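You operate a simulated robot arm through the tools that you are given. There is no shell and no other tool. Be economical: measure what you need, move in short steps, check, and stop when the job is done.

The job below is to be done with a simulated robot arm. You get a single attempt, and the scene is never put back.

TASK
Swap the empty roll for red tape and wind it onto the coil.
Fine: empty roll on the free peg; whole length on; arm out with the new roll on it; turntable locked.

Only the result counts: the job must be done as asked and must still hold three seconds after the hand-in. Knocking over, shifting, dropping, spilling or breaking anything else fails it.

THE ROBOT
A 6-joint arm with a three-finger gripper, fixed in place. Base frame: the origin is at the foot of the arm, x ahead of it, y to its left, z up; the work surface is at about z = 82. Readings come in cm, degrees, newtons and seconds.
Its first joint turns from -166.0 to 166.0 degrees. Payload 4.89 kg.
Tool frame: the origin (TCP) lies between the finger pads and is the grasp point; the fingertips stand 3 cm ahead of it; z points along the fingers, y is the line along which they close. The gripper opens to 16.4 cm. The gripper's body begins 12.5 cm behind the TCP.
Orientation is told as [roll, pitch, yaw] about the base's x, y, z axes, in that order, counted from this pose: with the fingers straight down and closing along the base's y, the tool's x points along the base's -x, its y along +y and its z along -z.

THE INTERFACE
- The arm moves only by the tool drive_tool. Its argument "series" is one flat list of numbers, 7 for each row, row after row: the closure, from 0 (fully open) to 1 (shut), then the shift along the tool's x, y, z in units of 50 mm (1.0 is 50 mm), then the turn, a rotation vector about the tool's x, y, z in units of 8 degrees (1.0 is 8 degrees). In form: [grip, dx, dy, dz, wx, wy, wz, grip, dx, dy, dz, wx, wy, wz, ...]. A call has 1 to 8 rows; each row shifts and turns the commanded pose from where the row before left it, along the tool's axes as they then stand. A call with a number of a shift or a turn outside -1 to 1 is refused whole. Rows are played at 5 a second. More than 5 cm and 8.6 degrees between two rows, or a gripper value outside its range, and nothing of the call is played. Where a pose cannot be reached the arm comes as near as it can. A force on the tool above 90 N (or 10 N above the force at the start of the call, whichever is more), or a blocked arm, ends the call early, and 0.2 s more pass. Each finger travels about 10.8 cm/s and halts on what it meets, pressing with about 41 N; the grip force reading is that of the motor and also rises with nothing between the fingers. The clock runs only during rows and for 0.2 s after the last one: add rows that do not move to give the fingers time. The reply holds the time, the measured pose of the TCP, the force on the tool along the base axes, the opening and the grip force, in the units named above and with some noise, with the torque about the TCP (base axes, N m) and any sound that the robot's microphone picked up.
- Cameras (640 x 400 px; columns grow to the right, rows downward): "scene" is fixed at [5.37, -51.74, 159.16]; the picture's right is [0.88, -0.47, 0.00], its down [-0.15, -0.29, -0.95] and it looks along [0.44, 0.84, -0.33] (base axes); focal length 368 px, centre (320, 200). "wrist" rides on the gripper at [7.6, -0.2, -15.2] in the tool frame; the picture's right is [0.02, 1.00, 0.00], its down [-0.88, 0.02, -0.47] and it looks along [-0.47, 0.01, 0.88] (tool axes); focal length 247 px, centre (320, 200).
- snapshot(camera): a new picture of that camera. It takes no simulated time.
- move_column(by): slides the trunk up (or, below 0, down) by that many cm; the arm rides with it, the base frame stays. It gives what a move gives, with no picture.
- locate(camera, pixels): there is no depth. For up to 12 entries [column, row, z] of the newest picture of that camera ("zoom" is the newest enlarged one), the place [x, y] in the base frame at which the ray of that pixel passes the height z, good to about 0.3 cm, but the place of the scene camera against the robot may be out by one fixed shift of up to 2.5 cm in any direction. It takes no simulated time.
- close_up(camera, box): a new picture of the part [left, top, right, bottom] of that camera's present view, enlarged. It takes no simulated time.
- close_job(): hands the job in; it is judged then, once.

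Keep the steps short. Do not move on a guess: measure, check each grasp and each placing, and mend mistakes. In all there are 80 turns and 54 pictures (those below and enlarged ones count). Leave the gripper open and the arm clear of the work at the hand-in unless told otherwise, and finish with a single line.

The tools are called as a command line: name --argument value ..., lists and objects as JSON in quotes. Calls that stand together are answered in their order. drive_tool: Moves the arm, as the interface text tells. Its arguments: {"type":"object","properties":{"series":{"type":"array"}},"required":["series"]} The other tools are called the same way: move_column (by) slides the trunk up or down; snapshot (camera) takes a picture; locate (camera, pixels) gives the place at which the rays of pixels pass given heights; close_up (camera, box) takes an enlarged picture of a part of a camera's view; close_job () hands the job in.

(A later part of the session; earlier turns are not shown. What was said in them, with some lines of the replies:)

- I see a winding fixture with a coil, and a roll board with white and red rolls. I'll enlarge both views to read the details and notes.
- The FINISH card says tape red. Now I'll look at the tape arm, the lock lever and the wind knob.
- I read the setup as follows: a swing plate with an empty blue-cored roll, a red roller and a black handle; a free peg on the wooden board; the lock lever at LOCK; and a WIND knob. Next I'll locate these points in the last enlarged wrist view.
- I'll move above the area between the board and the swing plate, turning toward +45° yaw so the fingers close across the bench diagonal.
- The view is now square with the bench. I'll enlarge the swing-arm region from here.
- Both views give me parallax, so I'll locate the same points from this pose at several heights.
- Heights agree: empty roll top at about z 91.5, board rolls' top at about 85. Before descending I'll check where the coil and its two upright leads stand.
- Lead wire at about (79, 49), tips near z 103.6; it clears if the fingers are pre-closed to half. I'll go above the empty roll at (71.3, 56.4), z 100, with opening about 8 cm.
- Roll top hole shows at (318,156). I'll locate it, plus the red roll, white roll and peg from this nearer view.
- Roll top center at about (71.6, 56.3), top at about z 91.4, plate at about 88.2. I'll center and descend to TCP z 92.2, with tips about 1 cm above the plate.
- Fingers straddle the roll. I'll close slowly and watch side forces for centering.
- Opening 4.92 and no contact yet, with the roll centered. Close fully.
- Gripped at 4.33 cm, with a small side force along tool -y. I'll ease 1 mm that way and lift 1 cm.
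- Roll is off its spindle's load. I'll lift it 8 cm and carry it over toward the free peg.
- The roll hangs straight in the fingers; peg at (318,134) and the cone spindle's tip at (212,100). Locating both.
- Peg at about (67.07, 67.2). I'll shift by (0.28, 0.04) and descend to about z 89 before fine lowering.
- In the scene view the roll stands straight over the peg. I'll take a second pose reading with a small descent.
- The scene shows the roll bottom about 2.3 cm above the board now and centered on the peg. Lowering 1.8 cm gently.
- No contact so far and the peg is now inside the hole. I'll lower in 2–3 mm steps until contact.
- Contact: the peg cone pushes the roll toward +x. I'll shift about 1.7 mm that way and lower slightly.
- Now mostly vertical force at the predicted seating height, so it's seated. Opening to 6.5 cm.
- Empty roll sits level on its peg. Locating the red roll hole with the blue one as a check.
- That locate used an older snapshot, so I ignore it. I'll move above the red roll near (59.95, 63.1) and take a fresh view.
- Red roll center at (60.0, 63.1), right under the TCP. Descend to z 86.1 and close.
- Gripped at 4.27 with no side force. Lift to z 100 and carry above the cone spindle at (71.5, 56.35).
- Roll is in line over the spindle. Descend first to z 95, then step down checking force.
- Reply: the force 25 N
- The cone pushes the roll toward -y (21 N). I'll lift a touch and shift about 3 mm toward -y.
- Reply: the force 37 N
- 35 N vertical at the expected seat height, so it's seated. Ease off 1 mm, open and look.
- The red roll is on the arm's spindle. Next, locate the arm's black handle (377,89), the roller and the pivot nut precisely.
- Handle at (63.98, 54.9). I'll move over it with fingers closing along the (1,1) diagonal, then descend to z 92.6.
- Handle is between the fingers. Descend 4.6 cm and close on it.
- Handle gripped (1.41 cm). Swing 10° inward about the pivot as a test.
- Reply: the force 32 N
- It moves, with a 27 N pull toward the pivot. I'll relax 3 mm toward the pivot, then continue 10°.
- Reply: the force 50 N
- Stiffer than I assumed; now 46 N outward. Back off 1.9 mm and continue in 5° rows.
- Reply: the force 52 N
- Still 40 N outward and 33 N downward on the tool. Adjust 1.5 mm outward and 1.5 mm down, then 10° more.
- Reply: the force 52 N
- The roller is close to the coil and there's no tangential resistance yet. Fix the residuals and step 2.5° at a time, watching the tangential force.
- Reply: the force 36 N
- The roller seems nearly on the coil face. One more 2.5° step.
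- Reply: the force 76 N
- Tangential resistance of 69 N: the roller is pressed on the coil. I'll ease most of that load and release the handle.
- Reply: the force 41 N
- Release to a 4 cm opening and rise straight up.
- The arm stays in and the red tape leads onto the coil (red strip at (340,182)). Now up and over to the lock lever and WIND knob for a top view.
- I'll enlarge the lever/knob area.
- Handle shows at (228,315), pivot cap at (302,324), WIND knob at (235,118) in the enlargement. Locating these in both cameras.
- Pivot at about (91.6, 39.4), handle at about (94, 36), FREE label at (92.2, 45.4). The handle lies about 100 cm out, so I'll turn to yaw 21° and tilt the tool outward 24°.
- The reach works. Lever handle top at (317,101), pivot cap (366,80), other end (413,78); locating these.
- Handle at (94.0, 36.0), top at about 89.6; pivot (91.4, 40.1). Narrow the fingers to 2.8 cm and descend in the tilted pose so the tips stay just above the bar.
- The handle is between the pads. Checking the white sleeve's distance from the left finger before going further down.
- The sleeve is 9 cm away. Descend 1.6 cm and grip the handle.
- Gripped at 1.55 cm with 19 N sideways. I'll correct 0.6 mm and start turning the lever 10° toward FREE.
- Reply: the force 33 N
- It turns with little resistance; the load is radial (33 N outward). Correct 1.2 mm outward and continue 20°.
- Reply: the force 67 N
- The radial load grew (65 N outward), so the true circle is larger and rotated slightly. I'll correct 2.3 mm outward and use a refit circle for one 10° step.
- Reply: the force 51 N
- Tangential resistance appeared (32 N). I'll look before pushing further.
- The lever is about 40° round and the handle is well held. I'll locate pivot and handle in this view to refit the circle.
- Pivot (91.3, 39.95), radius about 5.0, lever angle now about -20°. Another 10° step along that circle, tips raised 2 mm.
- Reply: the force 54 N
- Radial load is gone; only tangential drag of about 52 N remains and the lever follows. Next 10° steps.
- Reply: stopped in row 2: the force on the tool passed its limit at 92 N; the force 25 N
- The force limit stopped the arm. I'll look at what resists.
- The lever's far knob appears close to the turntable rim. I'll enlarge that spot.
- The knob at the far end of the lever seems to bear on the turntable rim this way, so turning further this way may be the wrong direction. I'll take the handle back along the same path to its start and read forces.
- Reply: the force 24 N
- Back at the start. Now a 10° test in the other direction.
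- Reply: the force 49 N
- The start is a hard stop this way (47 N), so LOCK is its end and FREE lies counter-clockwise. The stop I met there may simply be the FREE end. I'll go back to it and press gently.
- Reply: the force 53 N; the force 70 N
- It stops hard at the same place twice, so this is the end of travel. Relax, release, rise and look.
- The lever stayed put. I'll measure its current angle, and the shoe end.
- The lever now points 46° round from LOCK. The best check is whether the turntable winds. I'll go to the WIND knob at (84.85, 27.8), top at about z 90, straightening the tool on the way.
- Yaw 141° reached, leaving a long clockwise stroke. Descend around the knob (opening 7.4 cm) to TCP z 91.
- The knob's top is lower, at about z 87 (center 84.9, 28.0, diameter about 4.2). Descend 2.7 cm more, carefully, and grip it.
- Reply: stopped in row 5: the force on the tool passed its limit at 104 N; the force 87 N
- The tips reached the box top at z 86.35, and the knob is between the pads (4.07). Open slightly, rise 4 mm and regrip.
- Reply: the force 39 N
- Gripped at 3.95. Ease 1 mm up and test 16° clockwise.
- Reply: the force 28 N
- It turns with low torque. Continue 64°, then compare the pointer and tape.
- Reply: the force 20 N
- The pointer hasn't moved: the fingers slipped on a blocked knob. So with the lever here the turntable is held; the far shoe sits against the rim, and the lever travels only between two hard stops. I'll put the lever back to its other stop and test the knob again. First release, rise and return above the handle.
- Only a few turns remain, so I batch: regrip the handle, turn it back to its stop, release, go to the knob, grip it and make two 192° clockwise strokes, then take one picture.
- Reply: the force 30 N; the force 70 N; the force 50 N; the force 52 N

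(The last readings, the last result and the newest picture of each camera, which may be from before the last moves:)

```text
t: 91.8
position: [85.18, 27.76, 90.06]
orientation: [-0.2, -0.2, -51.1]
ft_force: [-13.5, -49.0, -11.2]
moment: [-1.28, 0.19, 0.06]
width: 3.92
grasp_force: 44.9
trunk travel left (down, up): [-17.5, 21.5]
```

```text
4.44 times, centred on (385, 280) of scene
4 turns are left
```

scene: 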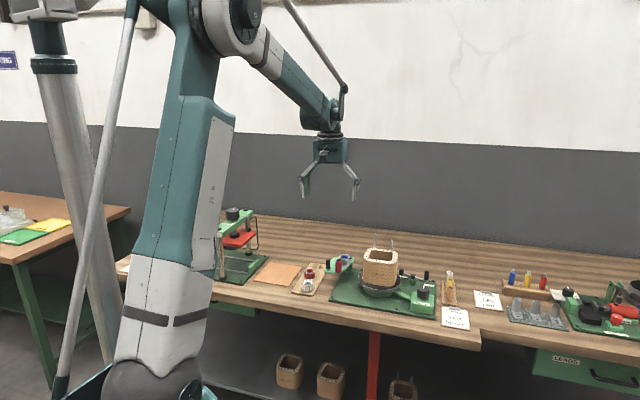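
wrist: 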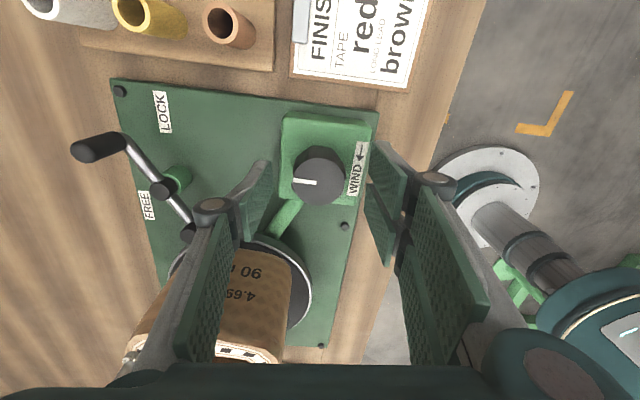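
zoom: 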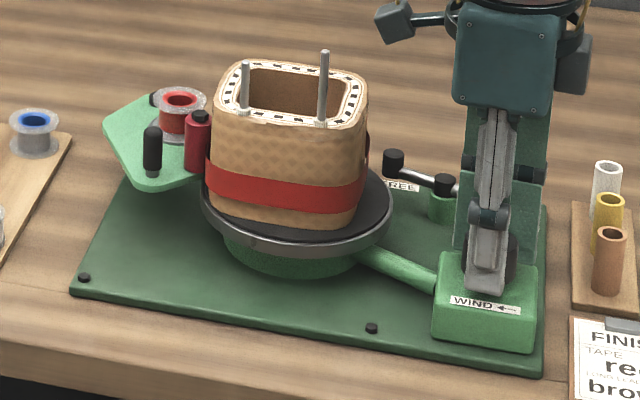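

It works: with the lever back at this stop, the coil turns and red tape winds on, so this stop is FREE and the other one is LOCK. I'll do five more strokes, with a 1.2 mm centering correction, then look.

drive_tool --series '[0.6, 0, 0, 0, 0, 0, 0, 0.6, -0.019, -0.015, 0, 0, 0, 0, 0.6, 0, 0, 0, 0, 0, -1, 0.6, 0, 0, 0, 0, 0, -1, 0.6, 0, 0, 0, 0, 0, -1, 0.6, 0, 0, 0, 0, 0, -1, 0.6, 0, 0, 0, 0, 0, -1, 0.6, 0, 0, 0, 0, 0, -1]'

drive_tool --series '[0.6, 0, 0, 0, 0, 0, -1, 0.6, 0, 0, 0, 0, 0, -1, 0.6, 0, 0, 0, 0, 0, -1, 0.6, 0, 0, 0, 0, 0, -1, 0.6, 0, 0, 0, 0, 0, -1, 0.6, 0, 0, 0, 0, 0, -1, 0.6, 0, 0, 0, 0, 0, -1, 0.6, 0, 0, 0, 0, 0, -1]'

drive_tool --series '[0.6, 0, 0, 0, 0, 0, -1, 0.6, 0, 0, 0, 0, 0, -1, 0.6, 0, 0, 0, 0, 0, -1, 0.6, 0, 0, 0, 0, 0, -1, 0.6, 0, 0, 0, 0, 0, -1, 0.6, 0, 0, 0, 0, 0, -1, 0.6, 0, 0, 0, 0, 0, -1, 0.6, 0, 0, 0, 0, 0, -1]'

drive_tool --series '[0.6, 0, 0, 0, 0, 0, -1, 0.6, 0, 0, 0, 0, 0, -1, 0.7, 0, 0, 0, 0, 0, 0, 1, 0, 0, 0, 0, 0, 0, 1, 0, 0, 0, 0, 0, 0]'

drive_tool --series '[1, 0, 0, 0, 0, 0, 1, 1, 0, 0, 0, 0, 0, 1, 1, 0, 0, 0, 0, 0, 1, 1, 0, 0, 0, 0, 0, 1, 1, 0, 0, 0, 0, 0, 1, 1, 0, 0, 0, 0, 0, 1, 1, 0, 0, 0, 0, 0, 1, 1, 0, 0, 0, 0, 0, 1]'

drive_tool --series '[1, 0, 0, 0, 0, 0, 1, 1, 0, 0, 0, 0, 0, 1, 1, 0, 0, 0, 0, 0, 1, 1, 0, 0, 0, 0, 0, 1, 1, 0, 0, 0, 0, 0, 1, 1, 0, 0, 0, 0, 0, 1, 1, 0, 0, 0, 0, 0, 1, 1, 0, 0, 0, 0, 0, 1]'

drive_tool --series '[1, 0, 0, 0, 0, 0, 1, 1, 0, 0, 0, 0, 0, 1, 1, 0, 0, 0, 0, 0, 1, 1, 0, 0, 0, 0, 0, 1, 1, 0, 0, 0, 0, 0, 1, 1, 0, 0, 0, 0, 0, 1, 1, 0, 0, 0, 0, 0, 1, 1, 0, 0, 0, 0, 0, 1]'

drive_tool --series '[0.6, 0, 0, 0, 0, 0, 0, 0.6, 0, 0, 0, 0, 0, 0, 0.6, 0, 0, 0, 0, 0, -1, 0.6, 0, 0, 0, 0, 0, -1, 0.6, 0, 0, 0, 0, 0, -1, 0.6, 0, 0, 0, 0, 0, -1, 0.6, 0, 0, 0, 0, 0, -1, 0.6, 0, 0, 0, 0, 0, -1]'

drive_tool --series '[0.6, 0, 0, 0, 0, 0, -1, 0.6, 0, 0, 0, 0, 0, -1, 0.6, 0, 0, 0, 0, 0, -1, 0.6, 0, 0, 0, 0, 0, -1, 0.6, 0, 0, 0, 0, 0, -1, 0.6, 0, 0, 0, 0, 0, -1, 0.6, 0, 0, 0, 0, 0, -1, 0.6, 0, 0, 0, 0, 0, -1]'

drive_tool --series '[0.6, 0, 0, 0, 0, 0, -1, 0.6, 0, 0, 0, 0, 0, -1, 0.6, 0, 0, 0, 0, 0, -1, 0.6, 0, 0, 0, 0, 0, -1, 0.6, 0, 0, 0, 0, 0, -1, 0.6, 0, 0, 0, 0, 0, -1, 0.6, 0, 0, 0, 0, 0, -1, 0.6, 0, 0, 0, 0, 0, -1]'

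drive_tool --series '[0.6, 0, 0, 0, 0, 0, -1, 0.6, 0, 0, 0, 0, 0, -1, 0.7, 0, 0, 0, 0, 0, 0, 1, 0, 0, 0, 0, 0, 0, 1, 0, 0, 0, 0, 0, 0]'

drive_tool --series '[1, 0, 0, 0, 0, 0, 1, 1, 0, 0, 0, 0, 0, 1, 1, 0, 0, 0, 0, 0, 1, 1, 0, 0, 0, 0, 0, 1, 1, 0, 0, 0, 0, 0, 1, 1, 0, 0, 0, 0, 0, 1, 1, 0, 0, 0, 0, 0, 1, 1, 0, 0, 0, 0, 0, 1]'

drive_tool --series '[1, 0, 0, 0, 0, 0, 1, 1, 0, 0, 0, 0, 0, 1, 1, 0, 0, 0, 0, 0, 1, 1, 0, 0, 0, 0, 0, 1, 1, 0, 0, 0, 0, 0, 1, 1, 0, 0, 0, 0, 0, 1, 1, 0, 0, 0, 0, 0, 1, 1, 0, 0, 0, 0, 0, 1]'

drive_tool --series '[1, 0, 0, 0, 0, 0, 1, 1, 0, 0, 0, 0, 0, 1, 1, 0, 0, 0, 0, 0, 1, 1, 0, 0, 0, 0, 0, 1, 1, 0, 0, 0, 0, 0, 1, 1, 0, 0, 0, 0, 0, 1, 1, 0, 0, 0, 0, 0, 1, 1, 0, 0, 0, 0, 0, 1]'

drive_tool --series '[0.6, 0, 0, 0, 0, 0, 0, 0.6, 0, 0, 0, 0, 0, 0, 0.6, 0, 0, 0, 0, 0, -1, 0.6, 0, 0, 0, 0, 0, -1, 0.6, 0, 0, 0, 0, 0, -1, 0.6, 0, 0, 0, 0, 0, -1, 0.6, 0, 0, 0, 0, 0, -1, 0.6, 0, 0, 0, 0, 0, -1]'

drive_tool --series '[0.6, 0, 0, 0, 0, 0, -1, 0.6, 0, 0, 0, 0, 0, -1, 0.6, 0, 0, 0, 0, 0, -1, 0.6, 0, 0, 0, 0, 0, -1, 0.6, 0, 0, 0, 0, 0, -1, 0.6, 0, 0, 0, 0, 0, -1, 0.6, 0, 0, 0, 0, 0, -1, 0.6, 0, 0, 0, 0, 0, -1]'

drive_tool --series '[0.6, 0, 0, 0, 0, 0, -1, 0.6, 0, 0, 0, 0, 0, -1, 0.6, 0, 0, 0, 0, 0, -1, 0.6, 0, 0, 0, 0, 0, -1, 0.6, 0, 0, 0, 0, 0, -1, 0.6, 0, 0, 0, 0, 0, -1, 0.6, 0, 0, 0, 0, 0, -1, 0.6, 0, 0, 0, 0, 0, -1]'

drive_tool --series '[0.6, 0, 0, 0, 0, 0, -1, 0.6, 0, 0, 0, 0, 0, -1, 0.7, 0, 0, 0, 0, 0, 0, 1, 0, 0, 0, 0, 0, 0, 1, 0, 0, 0, 0, 0, 0]'

drive_tool --series '[1, 0, 0, 0, 0, 0, 1, 1, 0, 0, 0, 0, 0, 1, 1, 0, 0, 0, 0, 0, 1, 1, 0, 0, 0, 0, 0, 1, 1, 0, 0, 0, 0, 0, 1, 1, 0, 0, 0, 0, 0, 1, 1, 0, 0, 0, 0, 0, 1, 1, 0, 0, 0, 0, 0, 1]'

drive_tool --series '[1, 0, 0, 0, 0, 0, 1, 1, 0, 0, 0, 0, 0, 1, 1, 0, 0, 0, 0, 0, 1, 1, 0, 0, 0, 0, 0, 1, 1, 0, 0, 0, 0, 0, 1, 1, 0, 0, 0, 0, 0, 1, 1, 0, 0, 0, 0, 0, 1, 1, 0, 0, 0, 0, 0, 1]'

drive_tool --series '[1, 0, 0, 0, 0, 0, 1, 1, 0, 0, 0, 0, 0, 1, 1, 0, 0, 0, 0, 0, 1, 1, 0, 0, 0, 0, 0, 1, 1, 0, 0, 0, 0, 0, 1, 1, 0, 0, 0, 0, 0, 1, 1, 0, 0, 0, 0, 0, 1, 1, 0, 0, 0, 0, 0, 1]'

drive_tool --series '[0.6, 0, 0, 0, 0, 0, 0, 0.6, 0, 0, 0, 0, 0, 0, 0.6, 0, 0, 0, 0, 0, -1, 0.6, 0, 0, 0, 0, 0, -1, 0.6, 0, 0, 0, 0, 0, -1, 0.6, 0, 0, 0, 0, 0, -1, 0.6, 0, 0, 0, 0, 0, -1, 0.6, 0, 0, 0, 0, 0, -1]'

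drive_tool --series '[0.6, 0, 0, 0, 0, 0, -1, 0.6, 0, 0, 0, 0, 0, -1, 0.6, 0, 0, 0, 0, 0, -1, 0.6, 0, 0, 0, 0, 0, -1, 0.6, 0, 0, 0, 0, 0, -1, 0.6, 0, 0, 0, 0, 0, -1, 0.6, 0, 0, 0, 0, 0, -1, 0.6, 0, 0, 0, 0, 0, -1]'

drive_tool --series '[0.6, 0, 0, 0, 0, 0, -1, 0.6, 0, 0, 0, 0, 0, -1, 0.6, 0, 0, 0, 0, 0, -1, 0.6, 0, 0, 0, 0, 0, -1, 0.6, 0, 0, 0, 0, 0, -1, 0.6, 0, 0, 0, 0, 0, -1, 0.6, 0, 0, 0, 0, 0, -1, 0.6, 0, 0, 0, 0, 0, -1]'

drive_tool --series '[0.6, 0, 0, 0, 0, 0, -1, 0.6, 0, 0, 0, 0, 0, -1, 0.7, 0, 0, 0, 0, 0, 0, 1, 0, 0, 0, 0, 0, 0, 1, 0, 0, 0, 0, 0, 0]'

drive_tool --series '[1, 0, 0, 0, 0, 0, 1, 1, 0, 0, 0, 0, 0, 1, 1, 0, 0, 0, 0, 0, 1, 1, 0, 0, 0, 0, 0, 1, 1, 0, 0, 0, 0, 0, 1, 1, 0, 0, 0, 0, 0, 1, 1, 0, 0, 0, 0, 0, 1, 1, 0, 0, 0, 0, 0, 1]'

```text
t: 93.7
position: [85.21, 27.73, 90.04]
orientation: [-0.3, 0.0, -2.6]
ft_force: [-0.5, 0.6, -0.7]
moment: [-0.02, -0.01, 0.02]
width: 6.57
grasp_force: 0.0
trunk travel left (down, up): [-17.5, 21.5]
```

```text
t: 95.5
position: [85.15, 27.78, 90.14]
orientation: [-0.2, 0.2, 61.2]
ft_force: [0.2, 0.1, 0.0]
moment: [-0.01, -0.01, 0.02]
width: 6.57
grasp_force: 0.1
trunk travel left (down, up): [-17.5, 21.5]
```

```text
t: 97.2
position: [85.09, 27.87, 90.12]
orientation: [0.1, 0.3, 125.3]
ft_force: [-0.2, 0.2, -0.1]
moment: [-0.05, 0.03, 0.02]
width: 6.57
grasp_force: 0.0
trunk travel left (down, up): [-17.5, 21.5]
```

```text
t: 98.5
position: [85.19, 27.69, 90.05]
orientation: [0.2, 0.3, 141.1]
ft_force: [-8.1, -6.5, -4.3]
moment: [-0.26, 0.24, -0.01]
width: 3.96
grasp_force: 45.3
trunk travel left (down, up): [-17.5, 21.5]
```

```text
t: 100.2
position: [85.09, 27.72, 90.14]
orientation: [-0.2, 0.3, 77.0]
ft_force: [-30.3, -30.3, -17.6]
moment: [-1.28, 0.56, -0.02]
width: 3.97
grasp_force: 45.2
trunk travel left (down, up): [-17.5, 21.5]
```

```text
t: 102.0
position: [85.21, 27.9, 90.09]
orientation: [-0.2, -0.1, 13.1]
ft_force: [-6.7, -18.5, 5.9]
moment: [-0.59, 0.45, 0.11]
width: 3.95
grasp_force: 44.4
trunk travel left (down, up): [-17.5, 21.5]
```

```text
t: 103.8
position: [85.02, 27.6, 90.16]
orientation: [-0.1, -0.4, -51.0]
ft_force: [-16.3, -29.0, 2.6]
moment: [-0.7, 0.64, 0.27]
width: 3.93
grasp_force: 44.6
trunk travel left (down, up): [-17.5, 21.5]
```

```text
t: 105.7
position: [85.08, 27.88, 90.24]
orientation: [-0.3, -0.1, -2.8]
ft_force: [0.0, -0.4, -0.5]
moment: [-0.02, 0.01, -0.02]
width: 6.56
grasp_force: 0.0
trunk travel left (down, up): [-17.5, 21.5]
```

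```text
t: 107.5
position: [85.22, 27.83, 90.12]
orientation: [-0.1, 0.3, 61.3]
ft_force: [0.4, 0.6, -0.9]
moment: [0.0, 0.02, -0.04]
width: 6.59
grasp_force: 0.0
trunk travel left (down, up): [-17.5, 21.5]
```

```text
t: 109.2
position: [85.2, 27.85, 90.15]
orientation: [0.0, 0.3, 125.3]
ft_force: [-0.4, 0.2, -0.9]
moment: [0.03, 0.01, 0.01]
width: 6.56
grasp_force: 0.1
trunk travel left (down, up): [-17.5, 21.5]
```

```text
t: 110.5
position: [85.18, 27.7, 90.15]
orientation: [0.2, 0.2, 141.1]
ft_force: [-18.8, -14.4, -9.8]
moment: [-0.56, 0.59, 0.14]
width: 3.94
grasp_force: 45.6
trunk travel left (down, up): [-17.5, 21.5]
```

```text
t: 112.2
position: [85.06, 27.84, 90.12]
orientation: [-0.2, 0.2, 77.1]
ft_force: [-36.5, -21.5, -11.4]
moment: [-1.01, 0.97, 0.04]
width: 3.94
grasp_force: 45.6
trunk travel left (down, up): [-17.5, 21.5]
```

```text
t: 114.0
position: [85.22, 27.76, 90.13]
orientation: [-0.3, -0.1, 13.0]
ft_force: [-9.6, -17.8, 2.2]
moment: [-0.59, 0.42, 0.32]
width: 3.95
grasp_force: 44.5
trunk travel left (down, up): [-17.5, 21.5]
```

```text
t: 115.8
position: [85.04, 27.79, 90.17]
orientation: [0.0, -0.3, -50.9]
ft_force: [-9.0, -27.3, 9.1]
moment: [-1.23, 0.14, -0.07]
width: 3.93
grasp_force: 44.6
trunk travel left (down, up): [-17.5, 21.5]
```

```text
t: 117.7
position: [85.14, 27.82, 90.09]
orientation: [-0.3, -0.2, -2.6]
ft_force: [-0.3, -0.9, 0.5]
moment: [-0.01, -0.03, -0.01]
width: 6.59
grasp_force: 0.0
trunk travel left (down, up): [-17.5, 21.5]
```

```text
t: 119.5
position: [85.12, 27.88, 90.14]
orientation: [-0.1, 0.2, 61.3]
ft_force: [-0.9, 0.4, 0.3]
moment: [0.01, -0.01, 0.04]
width: 6.57
grasp_force: 0.0
trunk travel left (down, up): [-17.5, 21.5]
```

```text
t: 121.2
position: [85.16, 27.87, 90.07]
orientation: [0.0, 0.3, 125.3]
ft_force: [-0.5, 0.4, 0.3]
moment: [0.01, -0.01, 0.02]
width: 6.56
grasp_force: 0.0
trunk travel left (down, up): [-17.5, 21.5]
```

```text
t: 122.5
position: [85.13, 27.93, 90.21]
orientation: [0.4, 0.4, 141.2]
ft_force: [-18.5, -15.2, -10.4]
moment: [-0.5, 0.68, 0.18]
width: 3.94
grasp_force: 45.1
trunk travel left (down, up): [-17.5, 21.5]
```

```text
t: 124.2
position: [85.14, 27.93, 90.09]
orientation: [-0.2, 0.3, 77.2]
ft_force: [-28.4, -11.7, -18.6]
moment: [-0.46, 0.58, 0.13]
width: 3.94
grasp_force: 45.0
trunk travel left (down, up): [-17.5, 21.5]
```

```text
t: 126.0
position: [85.33, 27.85, 90.14]
orientation: [-0.3, -0.1, 13.0]
ft_force: [5.5, -4.9, 20.9]
moment: [-0.26, 0.23, 0.02]
width: 3.92
grasp_force: 45.1
trunk travel left (down, up): [-17.5, 21.5]
```

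```text
t: 127.8
position: [85.03, 27.75, 90.18]
orientation: [-0.1, -0.3, -51.0]
ft_force: [-14.5, -32.0, -0.7]
moment: [-0.91, 0.42, 0.15]
width: 3.93
grasp_force: 45.1
trunk travel left (down, up): [-17.5, 21.5]
```

```text
t: 129.7
position: [85.24, 27.83, 89.97]
orientation: [-0.3, -0.1, -2.7]
ft_force: [0.0, -0.7, -0.4]
moment: [-0.03, -0.05, 0.01]
width: 6.57
grasp_force: 0.0
trunk travel left (down, up): [-17.5, 21.5]
```

```text
t: 131.4
position: [85.22, 27.8, 90.04]
orientation: [-0.1, 0.3, 61.3]
ft_force: [0.1, 1.0, 1.0]
moment: [-0.02, -0.01, -0.01]
width: 6.58
grasp_force: 0.2
trunk travel left (down, up): [-17.5, 21.5]
```

```text
t: 133.2
position: [85.08, 27.79, 90.17]
orientation: [0.0, 0.3, 125.4]
ft_force: [-0.6, 0.4, 0.2]
moment: [0.02, -0.04, 0.0]
width: 6.58
grasp_force: 0.0
trunk travel left (down, up): [-17.5, 21.5]
```

```text
t: 134.4
position: [85.25, 27.85, 90.03]
orientation: [0.2, 0.3, 141.2]
ft_force: [-17.1, -14.4, -9.5]
moment: [-0.48, 0.49, -0.02]
width: 3.92
grasp_force: 45.2
trunk travel left (down, up): [-17.5, 21.5]
```

```text
t: 136.2
position: [85.09, 27.88, 90.22]
orientation: [-0.2, 0.1, 77.1]
ft_force: [-13.1, -13.4, 4.9]
moment: [-0.12, 0.34, 0.9]
width: 3.98
grasp_force: 45.5
trunk travel left (down, up): [-17.5, 21.5]
```

drive_tool --series '[1, 0, 0, 0, 0, 0, 1, 1, 0, 0, 0, 0, 0, 1, 1, 0, 0, 0, 0, 0, 1, 1, 0, 0, 0, 0, 0, 1, 1, 0, 0, 0, 0, 0, 1, 1, 0, 0, 0, 0, 0, 1, 1, 0, 0, 0, 0, 0, 1, 1, 0, 0, 0, 0, 0, 1]'

drive_tool --series '[1, 0, 0, 0, 0, 0, 1, 1, 0, 0, 0, 0, 0, 1, 1, 0, 0, 0, 0, 0, 1, 1, 0, 0, 0, 0, 0, 1, 1, 0, 0, 0, 0, 0, 1, 1, 0, 0, 0, 0, 0, 1, 1, 0, 0, 0, 0, 0, 1, 1, 0, 0, 0, 0, 0, 1]'

drive_tool --series '[0.6, 0, 0, 0, 0, 0, 0, 0.6, 0, 0, 0, 0, 0, 0, 0.6, 0, 0, 0, 0, 0, -1, 0.6, 0, 0, 0, 0, 0, -1, 0.6, 0, 0, 0, 0, 0, -1, 0.6, 0, 0, 0, 0, 0, -1, 0.6, 0, 0, 0, 0, 0, -1, 0.6, 0, 0, 0, 0, 0, -1]'

drive_tool --series '[0.6, 0, 0, 0, 0, 0, -1, 0.6, 0, 0, 0, 0, 0, -1, 0.6, 0, 0, 0, 0, 0, -1, 0.6, 0, 0, 0, 0, 0, -1, 0.6, 0, 0, 0, 0, 0, -1, 0.6, 0, 0, 0, 0, 0, -1, 0.6, 0, 0, 0, 0, 0, -1, 0.6, 0, 0, 0, 0, 0, -1]'

drive_tool --series '[0.6, 0, 0, 0, 0, 0, -1, 0.6, 0, 0, 0, 0, 0, -1, 0.6, 0, 0, 0, 0, 0, -1, 0.6, 0, 0, 0, 0, 0, -1, 0.6, 0, 0, 0, 0, 0, -1, 0.6, 0, 0, 0, 0, 0, -1, 0.6, 0, 0, 0, 0, 0, -1, 0.6, 0, 0, 0, 0, 0, -1]'

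drive_tool --series '[0.6, 0, 0, 0, 0, 0, -1, 0.6, 0, 0, 0, 0, 0, -1, 0.7, 0, 0, 0, 0, 0, 0, 1, 0, 0, 0, 0, 0, 0, 1, 0, 0, 0, 0, 0, 0]'

drive_tool --series '[1, 0, 0, 0, 0, 0, 1, 1, 0, 0, 0, 0, 0, 1, 1, 0, 0, 0, 0, 0, 1, 1, 0, 0, 0, 0, 0, 1, 1, 0, 0, 0, 0, 0, 1, 1, 0, 0, 0, 0, 0, 1, 1, 0, 0, 0, 0, 0, 1, 1, 0, 0, 0, 0, 0, 1]'

drive_tool --series '[1, 0, 0, 0, 0, 0, 1, 1, 0, 0, 0, 0, 0, 1, 1, 0, 0, 0, 0, 0, 1, 1, 0, 0, 0, 0, 0, 1, 1, 0, 0, 0, 0, 0, 1, 1, 0, 0, 0, 0, 0, 1, 1, 0, 0, 0, 0, 0, 1, 1, 0, 0, 0, 0, 0, 1]'

drive_tool --series '[1, 0, 0, 0, 0, 0, 1, 1, 0, 0, 0, 0, 0, 1, 1, 0, 0, 0, 0, 0, 1, 1, 0, 0, 0, 0, 0, 1, 1, 0, 0, 0, 0, 0, 1, 1, 0, 0, 0, 0, 0, 1, 1, 0, 0, 0, 0, 0, 1, 1, 0, 0, 0, 0, 0, 1]'

close_up --camera "scene" --box '[335, 235, 425, 305]'

```text
t: 138.1
position: [85.18, 27.72, 90.16]
orientation: [-0.3, 0.1, 13.0]
ft_force: [-22.4, -14.4, -9.6]
moment: [-0.43, 1.1, 0.4]
width: 3.95
grasp_force: 44.9
trunk travel left (down, up): [-17.5, 21.5]
```

```text
t: 139.8
position: [85.06, 27.73, 90.15]
orientation: [-0.2, -0.3, -51.0]
ft_force: [-19.5, -32.9, -3.1]
moment: [-0.82, 0.68, 0.8]
width: 3.97
grasp_force: 44.7
trunk travel left (down, up): [-17.5, 21.5]
```

```text
t: 141.7
position: [85.11, 27.78, 90.15]
orientation: [-0.3, -0.1, -2.7]
ft_force: [-0.4, -0.5, 0.7]
moment: [0.0, -0.01, 0.01]
width: 6.54
grasp_force: 0.0
trunk travel left (down, up): [-17.5, 21.5]
```

```text
t: 143.4
position: [85.23, 27.94, 90.19]
orientation: [-0.2, 0.1, 61.2]
ft_force: [0.2, 0.7, 0.2]
moment: [-0.01, 0.02, 0.01]
width: 6.57
grasp_force: 0.1
trunk travel left (down, up): [-17.5, 21.5]
```

```text
t: 145.2
position: [85.15, 27.82, 90.17]
orientation: [0.1, 0.4, 125.2]
ft_force: [-0.5, 0.0, -0.5]
moment: [0.0, 0.01, 0.02]
width: 6.6
grasp_force: 0.1
trunk travel left (down, up): [-17.5, 21.5]
```

```text
t: 146.4
position: [85.09, 27.76, 90.26]
orientation: [0.2, 0.2, 141.1]
ft_force: [-23.5, -19.6, -12.7]
moment: [-0.7, 0.78, 0.25]
width: 3.95
grasp_force: 44.9
trunk travel left (down, up): [-17.5, 21.5]
```

```text
t: 148.2
position: [85.06, 27.93, 90.23]
orientation: [-0.2, 0.2, 77.1]
ft_force: [-19.0, -13.4, -0.8]
moment: [-0.12, 0.5, 0.88]
width: 3.95
grasp_force: 44.3
trunk travel left (down, up): [-17.5, 21.5]
```

```text
t: 150.1
position: [85.14, 27.8, 90.0]
orientation: [-0.3, 0.0, 13.1]
ft_force: [-21.8, -15.9, -10.8]
moment: [-0.28, 1.01, 0.32]
width: 3.95
grasp_force: 45.0
trunk travel left (down, up): [-17.5, 21.5]
```

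```text
t: 151.8
position: [85.05, 27.6, 90.11]
orientation: [-0.1, -0.3, -51.0]
ft_force: [-24.3, -41.8, -2.3]
moment: [-1.38, 0.72, 0.91]
width: 3.97
grasp_force: 45.0
trunk travel left (down, up): [-17.5, 21.5]
```

```text
5.71 times, centred on (380, 270) of scene
3 turns are left
```

zoom: 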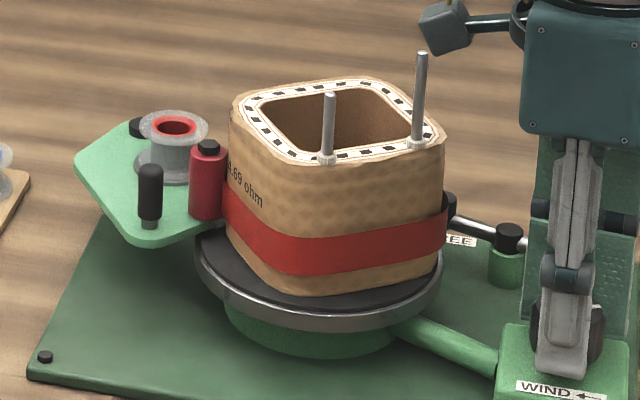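

The roll is now bare and the knob reached its end (torque 0.9 Nm in the last two strokes), so the whole length is on. Next batch: turn the lever to its LOCK stop and release it, then grip the tape arm's handle at about (69.6, 48.5) and swing it out in short calls, then one picture.

drive_tool --series '[0.55, 0, 0, 0, 0, 0, 0, 0.55, 0, 0, 0, 0, 0, 0, 0.55, 0, 0, -0.88, 0, 0, 0, 0.55, 0, 0, -0.88, 0, 0, 0, 0.55, 0, 0, -0.88, 0, 0, 0, 0.55, 0, 0, -0.88, 0, 0, 0, 0.55, 0, 0, -0.88, 0, 0, 0, 0.7, 0, 0, 0, 0, 0, -1]'

drive_tool --series '[0.83, 0, 0, 0, 0, 0, -1, 0.83, 0, 0, 0, 0, 0, -1, 0.83, 0, 0, 0, 0, 0, -1, 0.83, 0, 0, 0, 0, 0, -1, 0.83, 0, 0, 0, 0, 0, -1, 0.83, 0, 0, 0, 0, 0, -1, 0.83, 0, 0, 0, 0, 0, -1, 0.83, 0, 0, 0, 0, 0, -1]'

drive_tool --series '[0.83, 0, 0, 0, 0, -1, 0, 0.83, 0, 0, 0, 0, -1, 0, 0.83, 0, 0, 0, 0, -1, 0, 0.83, 0, 0, 0, 0, 0, 0]'

drive_tool --series '[0.83, -0.649, 0.278, 0.289, 0, 0, 0, 0.83, -0.649, 0.278, 0.289, 0, 0, 0, 0.83, -0.649, 0.278, 0.289, 0, 0, 0, 0.83, 0.355, 0, 0.797, 0, 0, 0, 0.83, 0.355, 0, 0.797, 0, 0, 0, 0.83, 0.355, 0, 0.797, 0, 0, 0, 0.83, 0.355, 0, 0.797, 0, 0, 0, 0.83, 0.355, 0, 0.797, 0, 0, 0]'

drive_tool --series '[0.83, 0, 0, 0, 0, 0, 0, 0.9, 0, 0, 0, 0, 0, 0, 1, 0, 0, 0, 0, 0, 0, 1, 0, 0, 0, 0, 0, 0]'

drive_tool --series '[1, -0.226, 0.085, 0.1, 0, 0, 0, 1, -0.207, 0.161, 0.092, 0, 0, 0, 1, -0.153, 0.202, 0.068, 0, 0, 0, 1, -0.012, 0.03, 0.005, 0, 0, 0, 1, -0.01, 0.03, 0.004, 0, 0, 0, 1, 0, 0, 0, 0, 0, 0]'

drive_tool --series '[0.9, 0, 0, 0, 0, 0, 0, 0.83, 0, 0, 0, 0, 0, 0, 0.83, 0, 0, 0, 0, 0, 0]'

drive_tool --series '[0.83, -0.358, 0, -0.805, 0, 0, 0, 0.83, -0.358, 0, -0.805, 0, 0, 0, 0.83, -0.358, 0, -0.805, 0, 0, 0, 0.83, -0.358, 0, -0.805, 0, 0, 0, 0.75, -0.358, 0, -0.805, 0, 0, 0]'

drive_tool --series '[0.75, 0.486, 0.464, -0.2165, 0, 0, 0, 0.75, 0.486, 0.464, -0.2165, 0, 0, 0, 0.75, 0.486, 0.464, -0.2165, 0, 0, 0, 0.75, 0.486, 0.464, -0.2165, 0, 0, 0, 0.75, 0, 0, 0, 0, 1, 0, 0.75, 0, 0, 0, 0, 1, 0, 0.75, 0, 0, 0, 0, 1, 0]'

drive_tool --series '[0.75, 0.532, 0.4625, 0, 0, 0, 0, 0.75, 0.532, 0.4625, 0, 0, 0, 0, 0.75, 0.532, 0.4625, 0, 0, 0, 0, 0.75, 0.532, 0.4625, 0, 0, 0, 0, 0.75, 0, 0, 0, 0, 0, 1, 0.75, 0, 0, 0, 0, 0, 1, 0.75, 0, 0, 0, 0, 0, 1, 0.75, 0, 0, 0, 0, 0, 0.15]'

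close_up --camera "scene" --box '[325, 235, 445, 325]'

locate --camera "scene" --pixels '[[350.2, 264.7, 93.5], [353.5, 264.7, 93.5]]'

```text
t: 153.7
position: [85.09, 27.98, 112.05]
orientation: [-0.1, -0.2, -42.8]
ft_force: [-0.5, 0.3, 0.4]
moment: [0.06, -0.08, -0.02]
width: 4.9
grasp_force: 0.0
trunk travel left (down, up): [-17.5, 21.5]
```

```text
t: 155.4
position: [85.15, 28.05, 112.03]
orientation: [-0.3, -0.1, 21.3]
ft_force: [-0.5, 0.1, 0.0]
moment: [0.03, 0.05, -0.02]
width: 2.78
grasp_force: 0.0
trunk travel left (down, up): [-17.5, 21.5]
```

```text
t: 156.4
position: [85.02, 27.91, 112.12]
orientation: [-0.3, -24.1, 21.4]
ft_force: [-0.8, 1.0, 0.4]
moment: [0.04, -0.08, 0.04]
width: 2.8
grasp_force: 0.0
trunk travel left (down, up): [-17.5, 21.5]
```

```text
t: 158.2
position: [93.65, 35.45, 90.32]
orientation: [-0.4, -24.0, 21.3]
ft_force: [-0.8, 0.1, 1.4]
moment: [0.05, -0.11, 0.02]
width: 2.77
grasp_force: 0.1
trunk travel left (down, up): [-17.5, 21.5]
```

```text
t: 159.2
position: [93.58, 35.64, 90.24]
orientation: [-0.3, -24.1, 21.3]
ft_force: [-6.2, 10.3, -5.9]
moment: [0.3, 0.05, 0.18]
width: 1.54
grasp_force: 45.0
trunk travel left (down, up): [-17.5, 21.5]
```

```text
t: 160.7
position: [96.02, 38.85, 90.29]
orientation: [-0.3, -24.0, 21.2]
ft_force: [57.1, -41.2, 18.9]
moment: [-0.98, -1.57, -0.35]
width: 1.52
grasp_force: 45.2
trunk travel left (down, up): [-17.5, 21.5]
```

```text
t: 161.4
position: [95.66, 39.4, 90.37]
orientation: [-0.3, -24.0, 21.4]
ft_force: [-1.1, 0.3, -0.3]
moment: [0.23, 0.15, 0.02]
width: 2.88
grasp_force: 0.1
trunk travel left (down, up): [-17.5, 21.5]
```

```text
t: 162.7
position: [95.74, 39.42, 112.11]
orientation: [-0.4, -24.0, 21.4]
ft_force: [1.3, -0.4, 0.1]
moment: [-0.04, 0.1, 0.0]
width: 4.1
grasp_force: 0.0
trunk travel left (down, up): [-17.5, 21.5]
```

```text
t: 164.2
position: [82.47, 44.0, 112.16]
orientation: [-0.3, 0.1, 21.2]
ft_force: [-0.7, -0.5, 0.4]
moment: [0.07, -0.17, -0.02]
width: 4.09
grasp_force: 0.0
trunk travel left (down, up): [-17.5, 21.5]
```

```text
t: 166.1
position: [69.24, 48.87, 112.26]
orientation: [-0.3, 0.0, -4.1]
ft_force: [1.0, 0.4, -0.9]
moment: [0.01, 0.01, -0.02]
width: 4.11
grasp_force: 0.1
trunk travel left (down, up): [-17.5, 21.5]
```

```text
4.44 times, centred on (385, 280) of scene
```

zoom: 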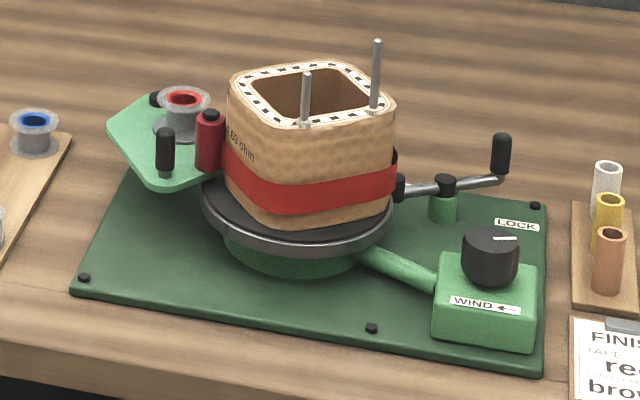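

```text
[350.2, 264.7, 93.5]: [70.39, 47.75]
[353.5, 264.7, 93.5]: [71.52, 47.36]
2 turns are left
```

The lever rests at its LOCK stop, the tape is wound on, and the fingers are above the tape arm's handle at about (69.5, 48.45). Now descend, grip and swing out in short calls, keep hold, and look.

drive_tool --series '[0.75, -0.064, -0.08, 0.792, 0, 0, 0, 0.75, 0, 0, 0.792, 0, 0, 0, 0.75, 0, 0, 0.792, 0, 0, 0, 0.75, 0, 0, 0.792, 0, 0, 0, 0.75, 0, 0, 0.792, 0, 0, 0, 0.75, 0, 0, 0, 0, 0, 0]'

drive_tool --series '[0.83, 0, 0, 0, 0, 0, 0, 0.89, 0, 0, 0, 0, 0, 0, 1, 0, 0, 0, 0, 0, 0, 1, 0, 0, 0, 0, 0, 0]'

drive_tool --series '[1, 0.19, 0.097, 0, 0, 0, 0.625, 1, 0.19, 0.097, 0, 0, 0, 0.625, 1, 0, 0, 0, 0, 0, 0]'

drive_tool --series '[1, 0.19, 0.097, 0, 0, 0, 0.625, 1, 0.19, 0.097, 0, 0, 0, 0.625, 1, 0, 0, 0, 0, 0, 0]'

drive_tool --series '[1, 0.19, 0.097, 0, 0, 0, 0.625, 1, 0.19, 0.097, 0, 0, 0, 0.625, 1, 0, 0, 0, 0, 0, 0]'

drive_tool --series '[1, 0.19, 0.097, 0, 0, 0, 0.625, 1, 0.19, 0.097, 0, 0, 0, 0.625, 1, 0, 0, 0, 0, 0, 0]'

close_up --camera "scene" --box '[285, 225, 445, 325]'

```text
t: 167.4
position: [69.61, 48.48, 92.28]
orientation: [-0.2, 0.0, -3.9]
ft_force: [0.8, 0.6, -1.4]
moment: [-0.02, 0.01, 0.0]
width: 4.12
grasp_force: 0.1
trunk travel left (down, up): [-17.5, 21.5]
```

```text
t: 168.4
position: [69.74, 48.49, 92.4]
orientation: [-0.3, 0.0, -3.9]
ft_force: [4.4, 7.0, -0.7]
moment: [0.16, -0.21, 0.01]
width: 1.5
grasp_force: 45.7
trunk travel left (down, up): [-17.5, 21.5]
```

```text
t: 169.2
position: [67.77, 49.75, 92.36]
orientation: [-0.1, -0.2, -14.1]
ft_force: [21.7, 24.0, 32.1]
moment: [0.72, -0.57, -0.15]
width: 1.49
grasp_force: 45.2
trunk travel left (down, up): [-17.5, 21.5]
```

```text
t: 170.1
position: [66.25, 51.15, 92.34]
orientation: [-0.3, -0.4, -24.1]
ft_force: [40.0, 29.8, 22.5]
moment: [0.72, -1.27, -0.26]
width: 1.45
grasp_force: 45.7
trunk travel left (down, up): [-17.5, 21.5]
```

```text
t: 170.8
position: [65.03, 52.77, 92.25]
orientation: [0.0, -0.3, -34.1]
ft_force: [44.9, 25.4, 18.9]
moment: [0.47, -1.37, -0.18]
width: 1.43
grasp_force: 44.7
trunk travel left (down, up): [-17.5, 21.5]
```

```text
t: 171.7
position: [64.09, 54.74, 92.26]
orientation: [0.0, -0.3, -44.1]
ft_force: [43.2, 17.7, 27.5]
moment: [0.29, -1.21, -0.1]
width: 1.44
grasp_force: 45.2
trunk travel left (down, up): [-17.5, 21.5]
```

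```text
4.00 times, centred on (365, 275) of scene
1 turns are left
```

zoom: 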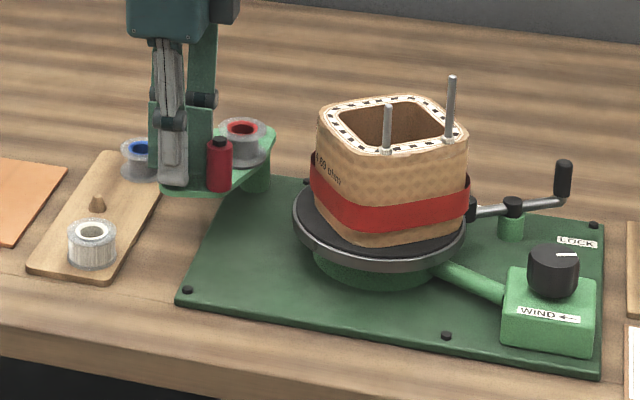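

The arm is back out at its original place (handle at 64.1, 54.8) with the new roll on it, the lever is at LOCK, and the tape is fully wound. Last: relax the grip load, release, rise clear, open, and hand in.

drive_tool --series '[1, 0.02, 0.037, 0, 0, 0, 0.1, 1, 0, 0, 0, 0, 0, 0]'

drive_tool --series '[0.85, 0, 0, 0, 0, 0, 0, 0.74, 0, 0, 0, 0, 0, 0, 0.74, 0, 0, 0, 0, 0, 0]'

drive_tool --series '[0.74, 0, 0, -0.6, 0, 0, 0, 0.74, 0, 0, -0.9, 0, 0, 0, 0.74, 0, 0, -0.9, 0, 0, 0, 0.74, 0, 0, -0.9, 0, 0, 0, 0.74, 0, 0, -0.9, 0, 0, 0, 0.3, 0, 0, 0, 0, 0, 0, 0, 0, 0, 0, 0, 0, 0, 0, 0, 0, 0, 0, 0, 0]'

close_job

```text
t: 172.2
position: [63.99, 54.91, 92.25]
orientation: [-0.2, -0.4, -44.8]
ft_force: [21.2, 8.3, 19.3]
moment: [0.18, -0.46, -0.11]
width: 1.42
grasp_force: 45.0
trunk travel left (down, up): [-17.5, 21.5]
```

```text
t: 173.1
position: [64.14, 54.82, 92.29]
orientation: [-0.1, -0.3, -44.7]
ft_force: [-0.4, -0.5, -0.3]
moment: [-0.01, -0.03, -0.03]
width: 4.26
grasp_force: 0.1
trunk travel left (down, up): [-17.5, 21.5]
```

```text
t: 174.8
position: [64.09, 54.94, 113.32]
orientation: [-0.1, -0.2, -44.7]
ft_force: [-0.3, -0.5, -0.4]
moment: [0.03, 0.01, -0.03]
width: 16.38
grasp_force: 0.0
trunk travel left (down, up): [-17.5, 21.5]
```

```text
The job is handed in.
```

Job handed in: the empty roll is on the free peg, all the red tape is wound on, and the tape arm is out with the new roll on it; the lever is at the stop where the WIND knob would not turn, which I took as LOCK although the handle sits short of the LOCK label, and I took no picture after the final release.
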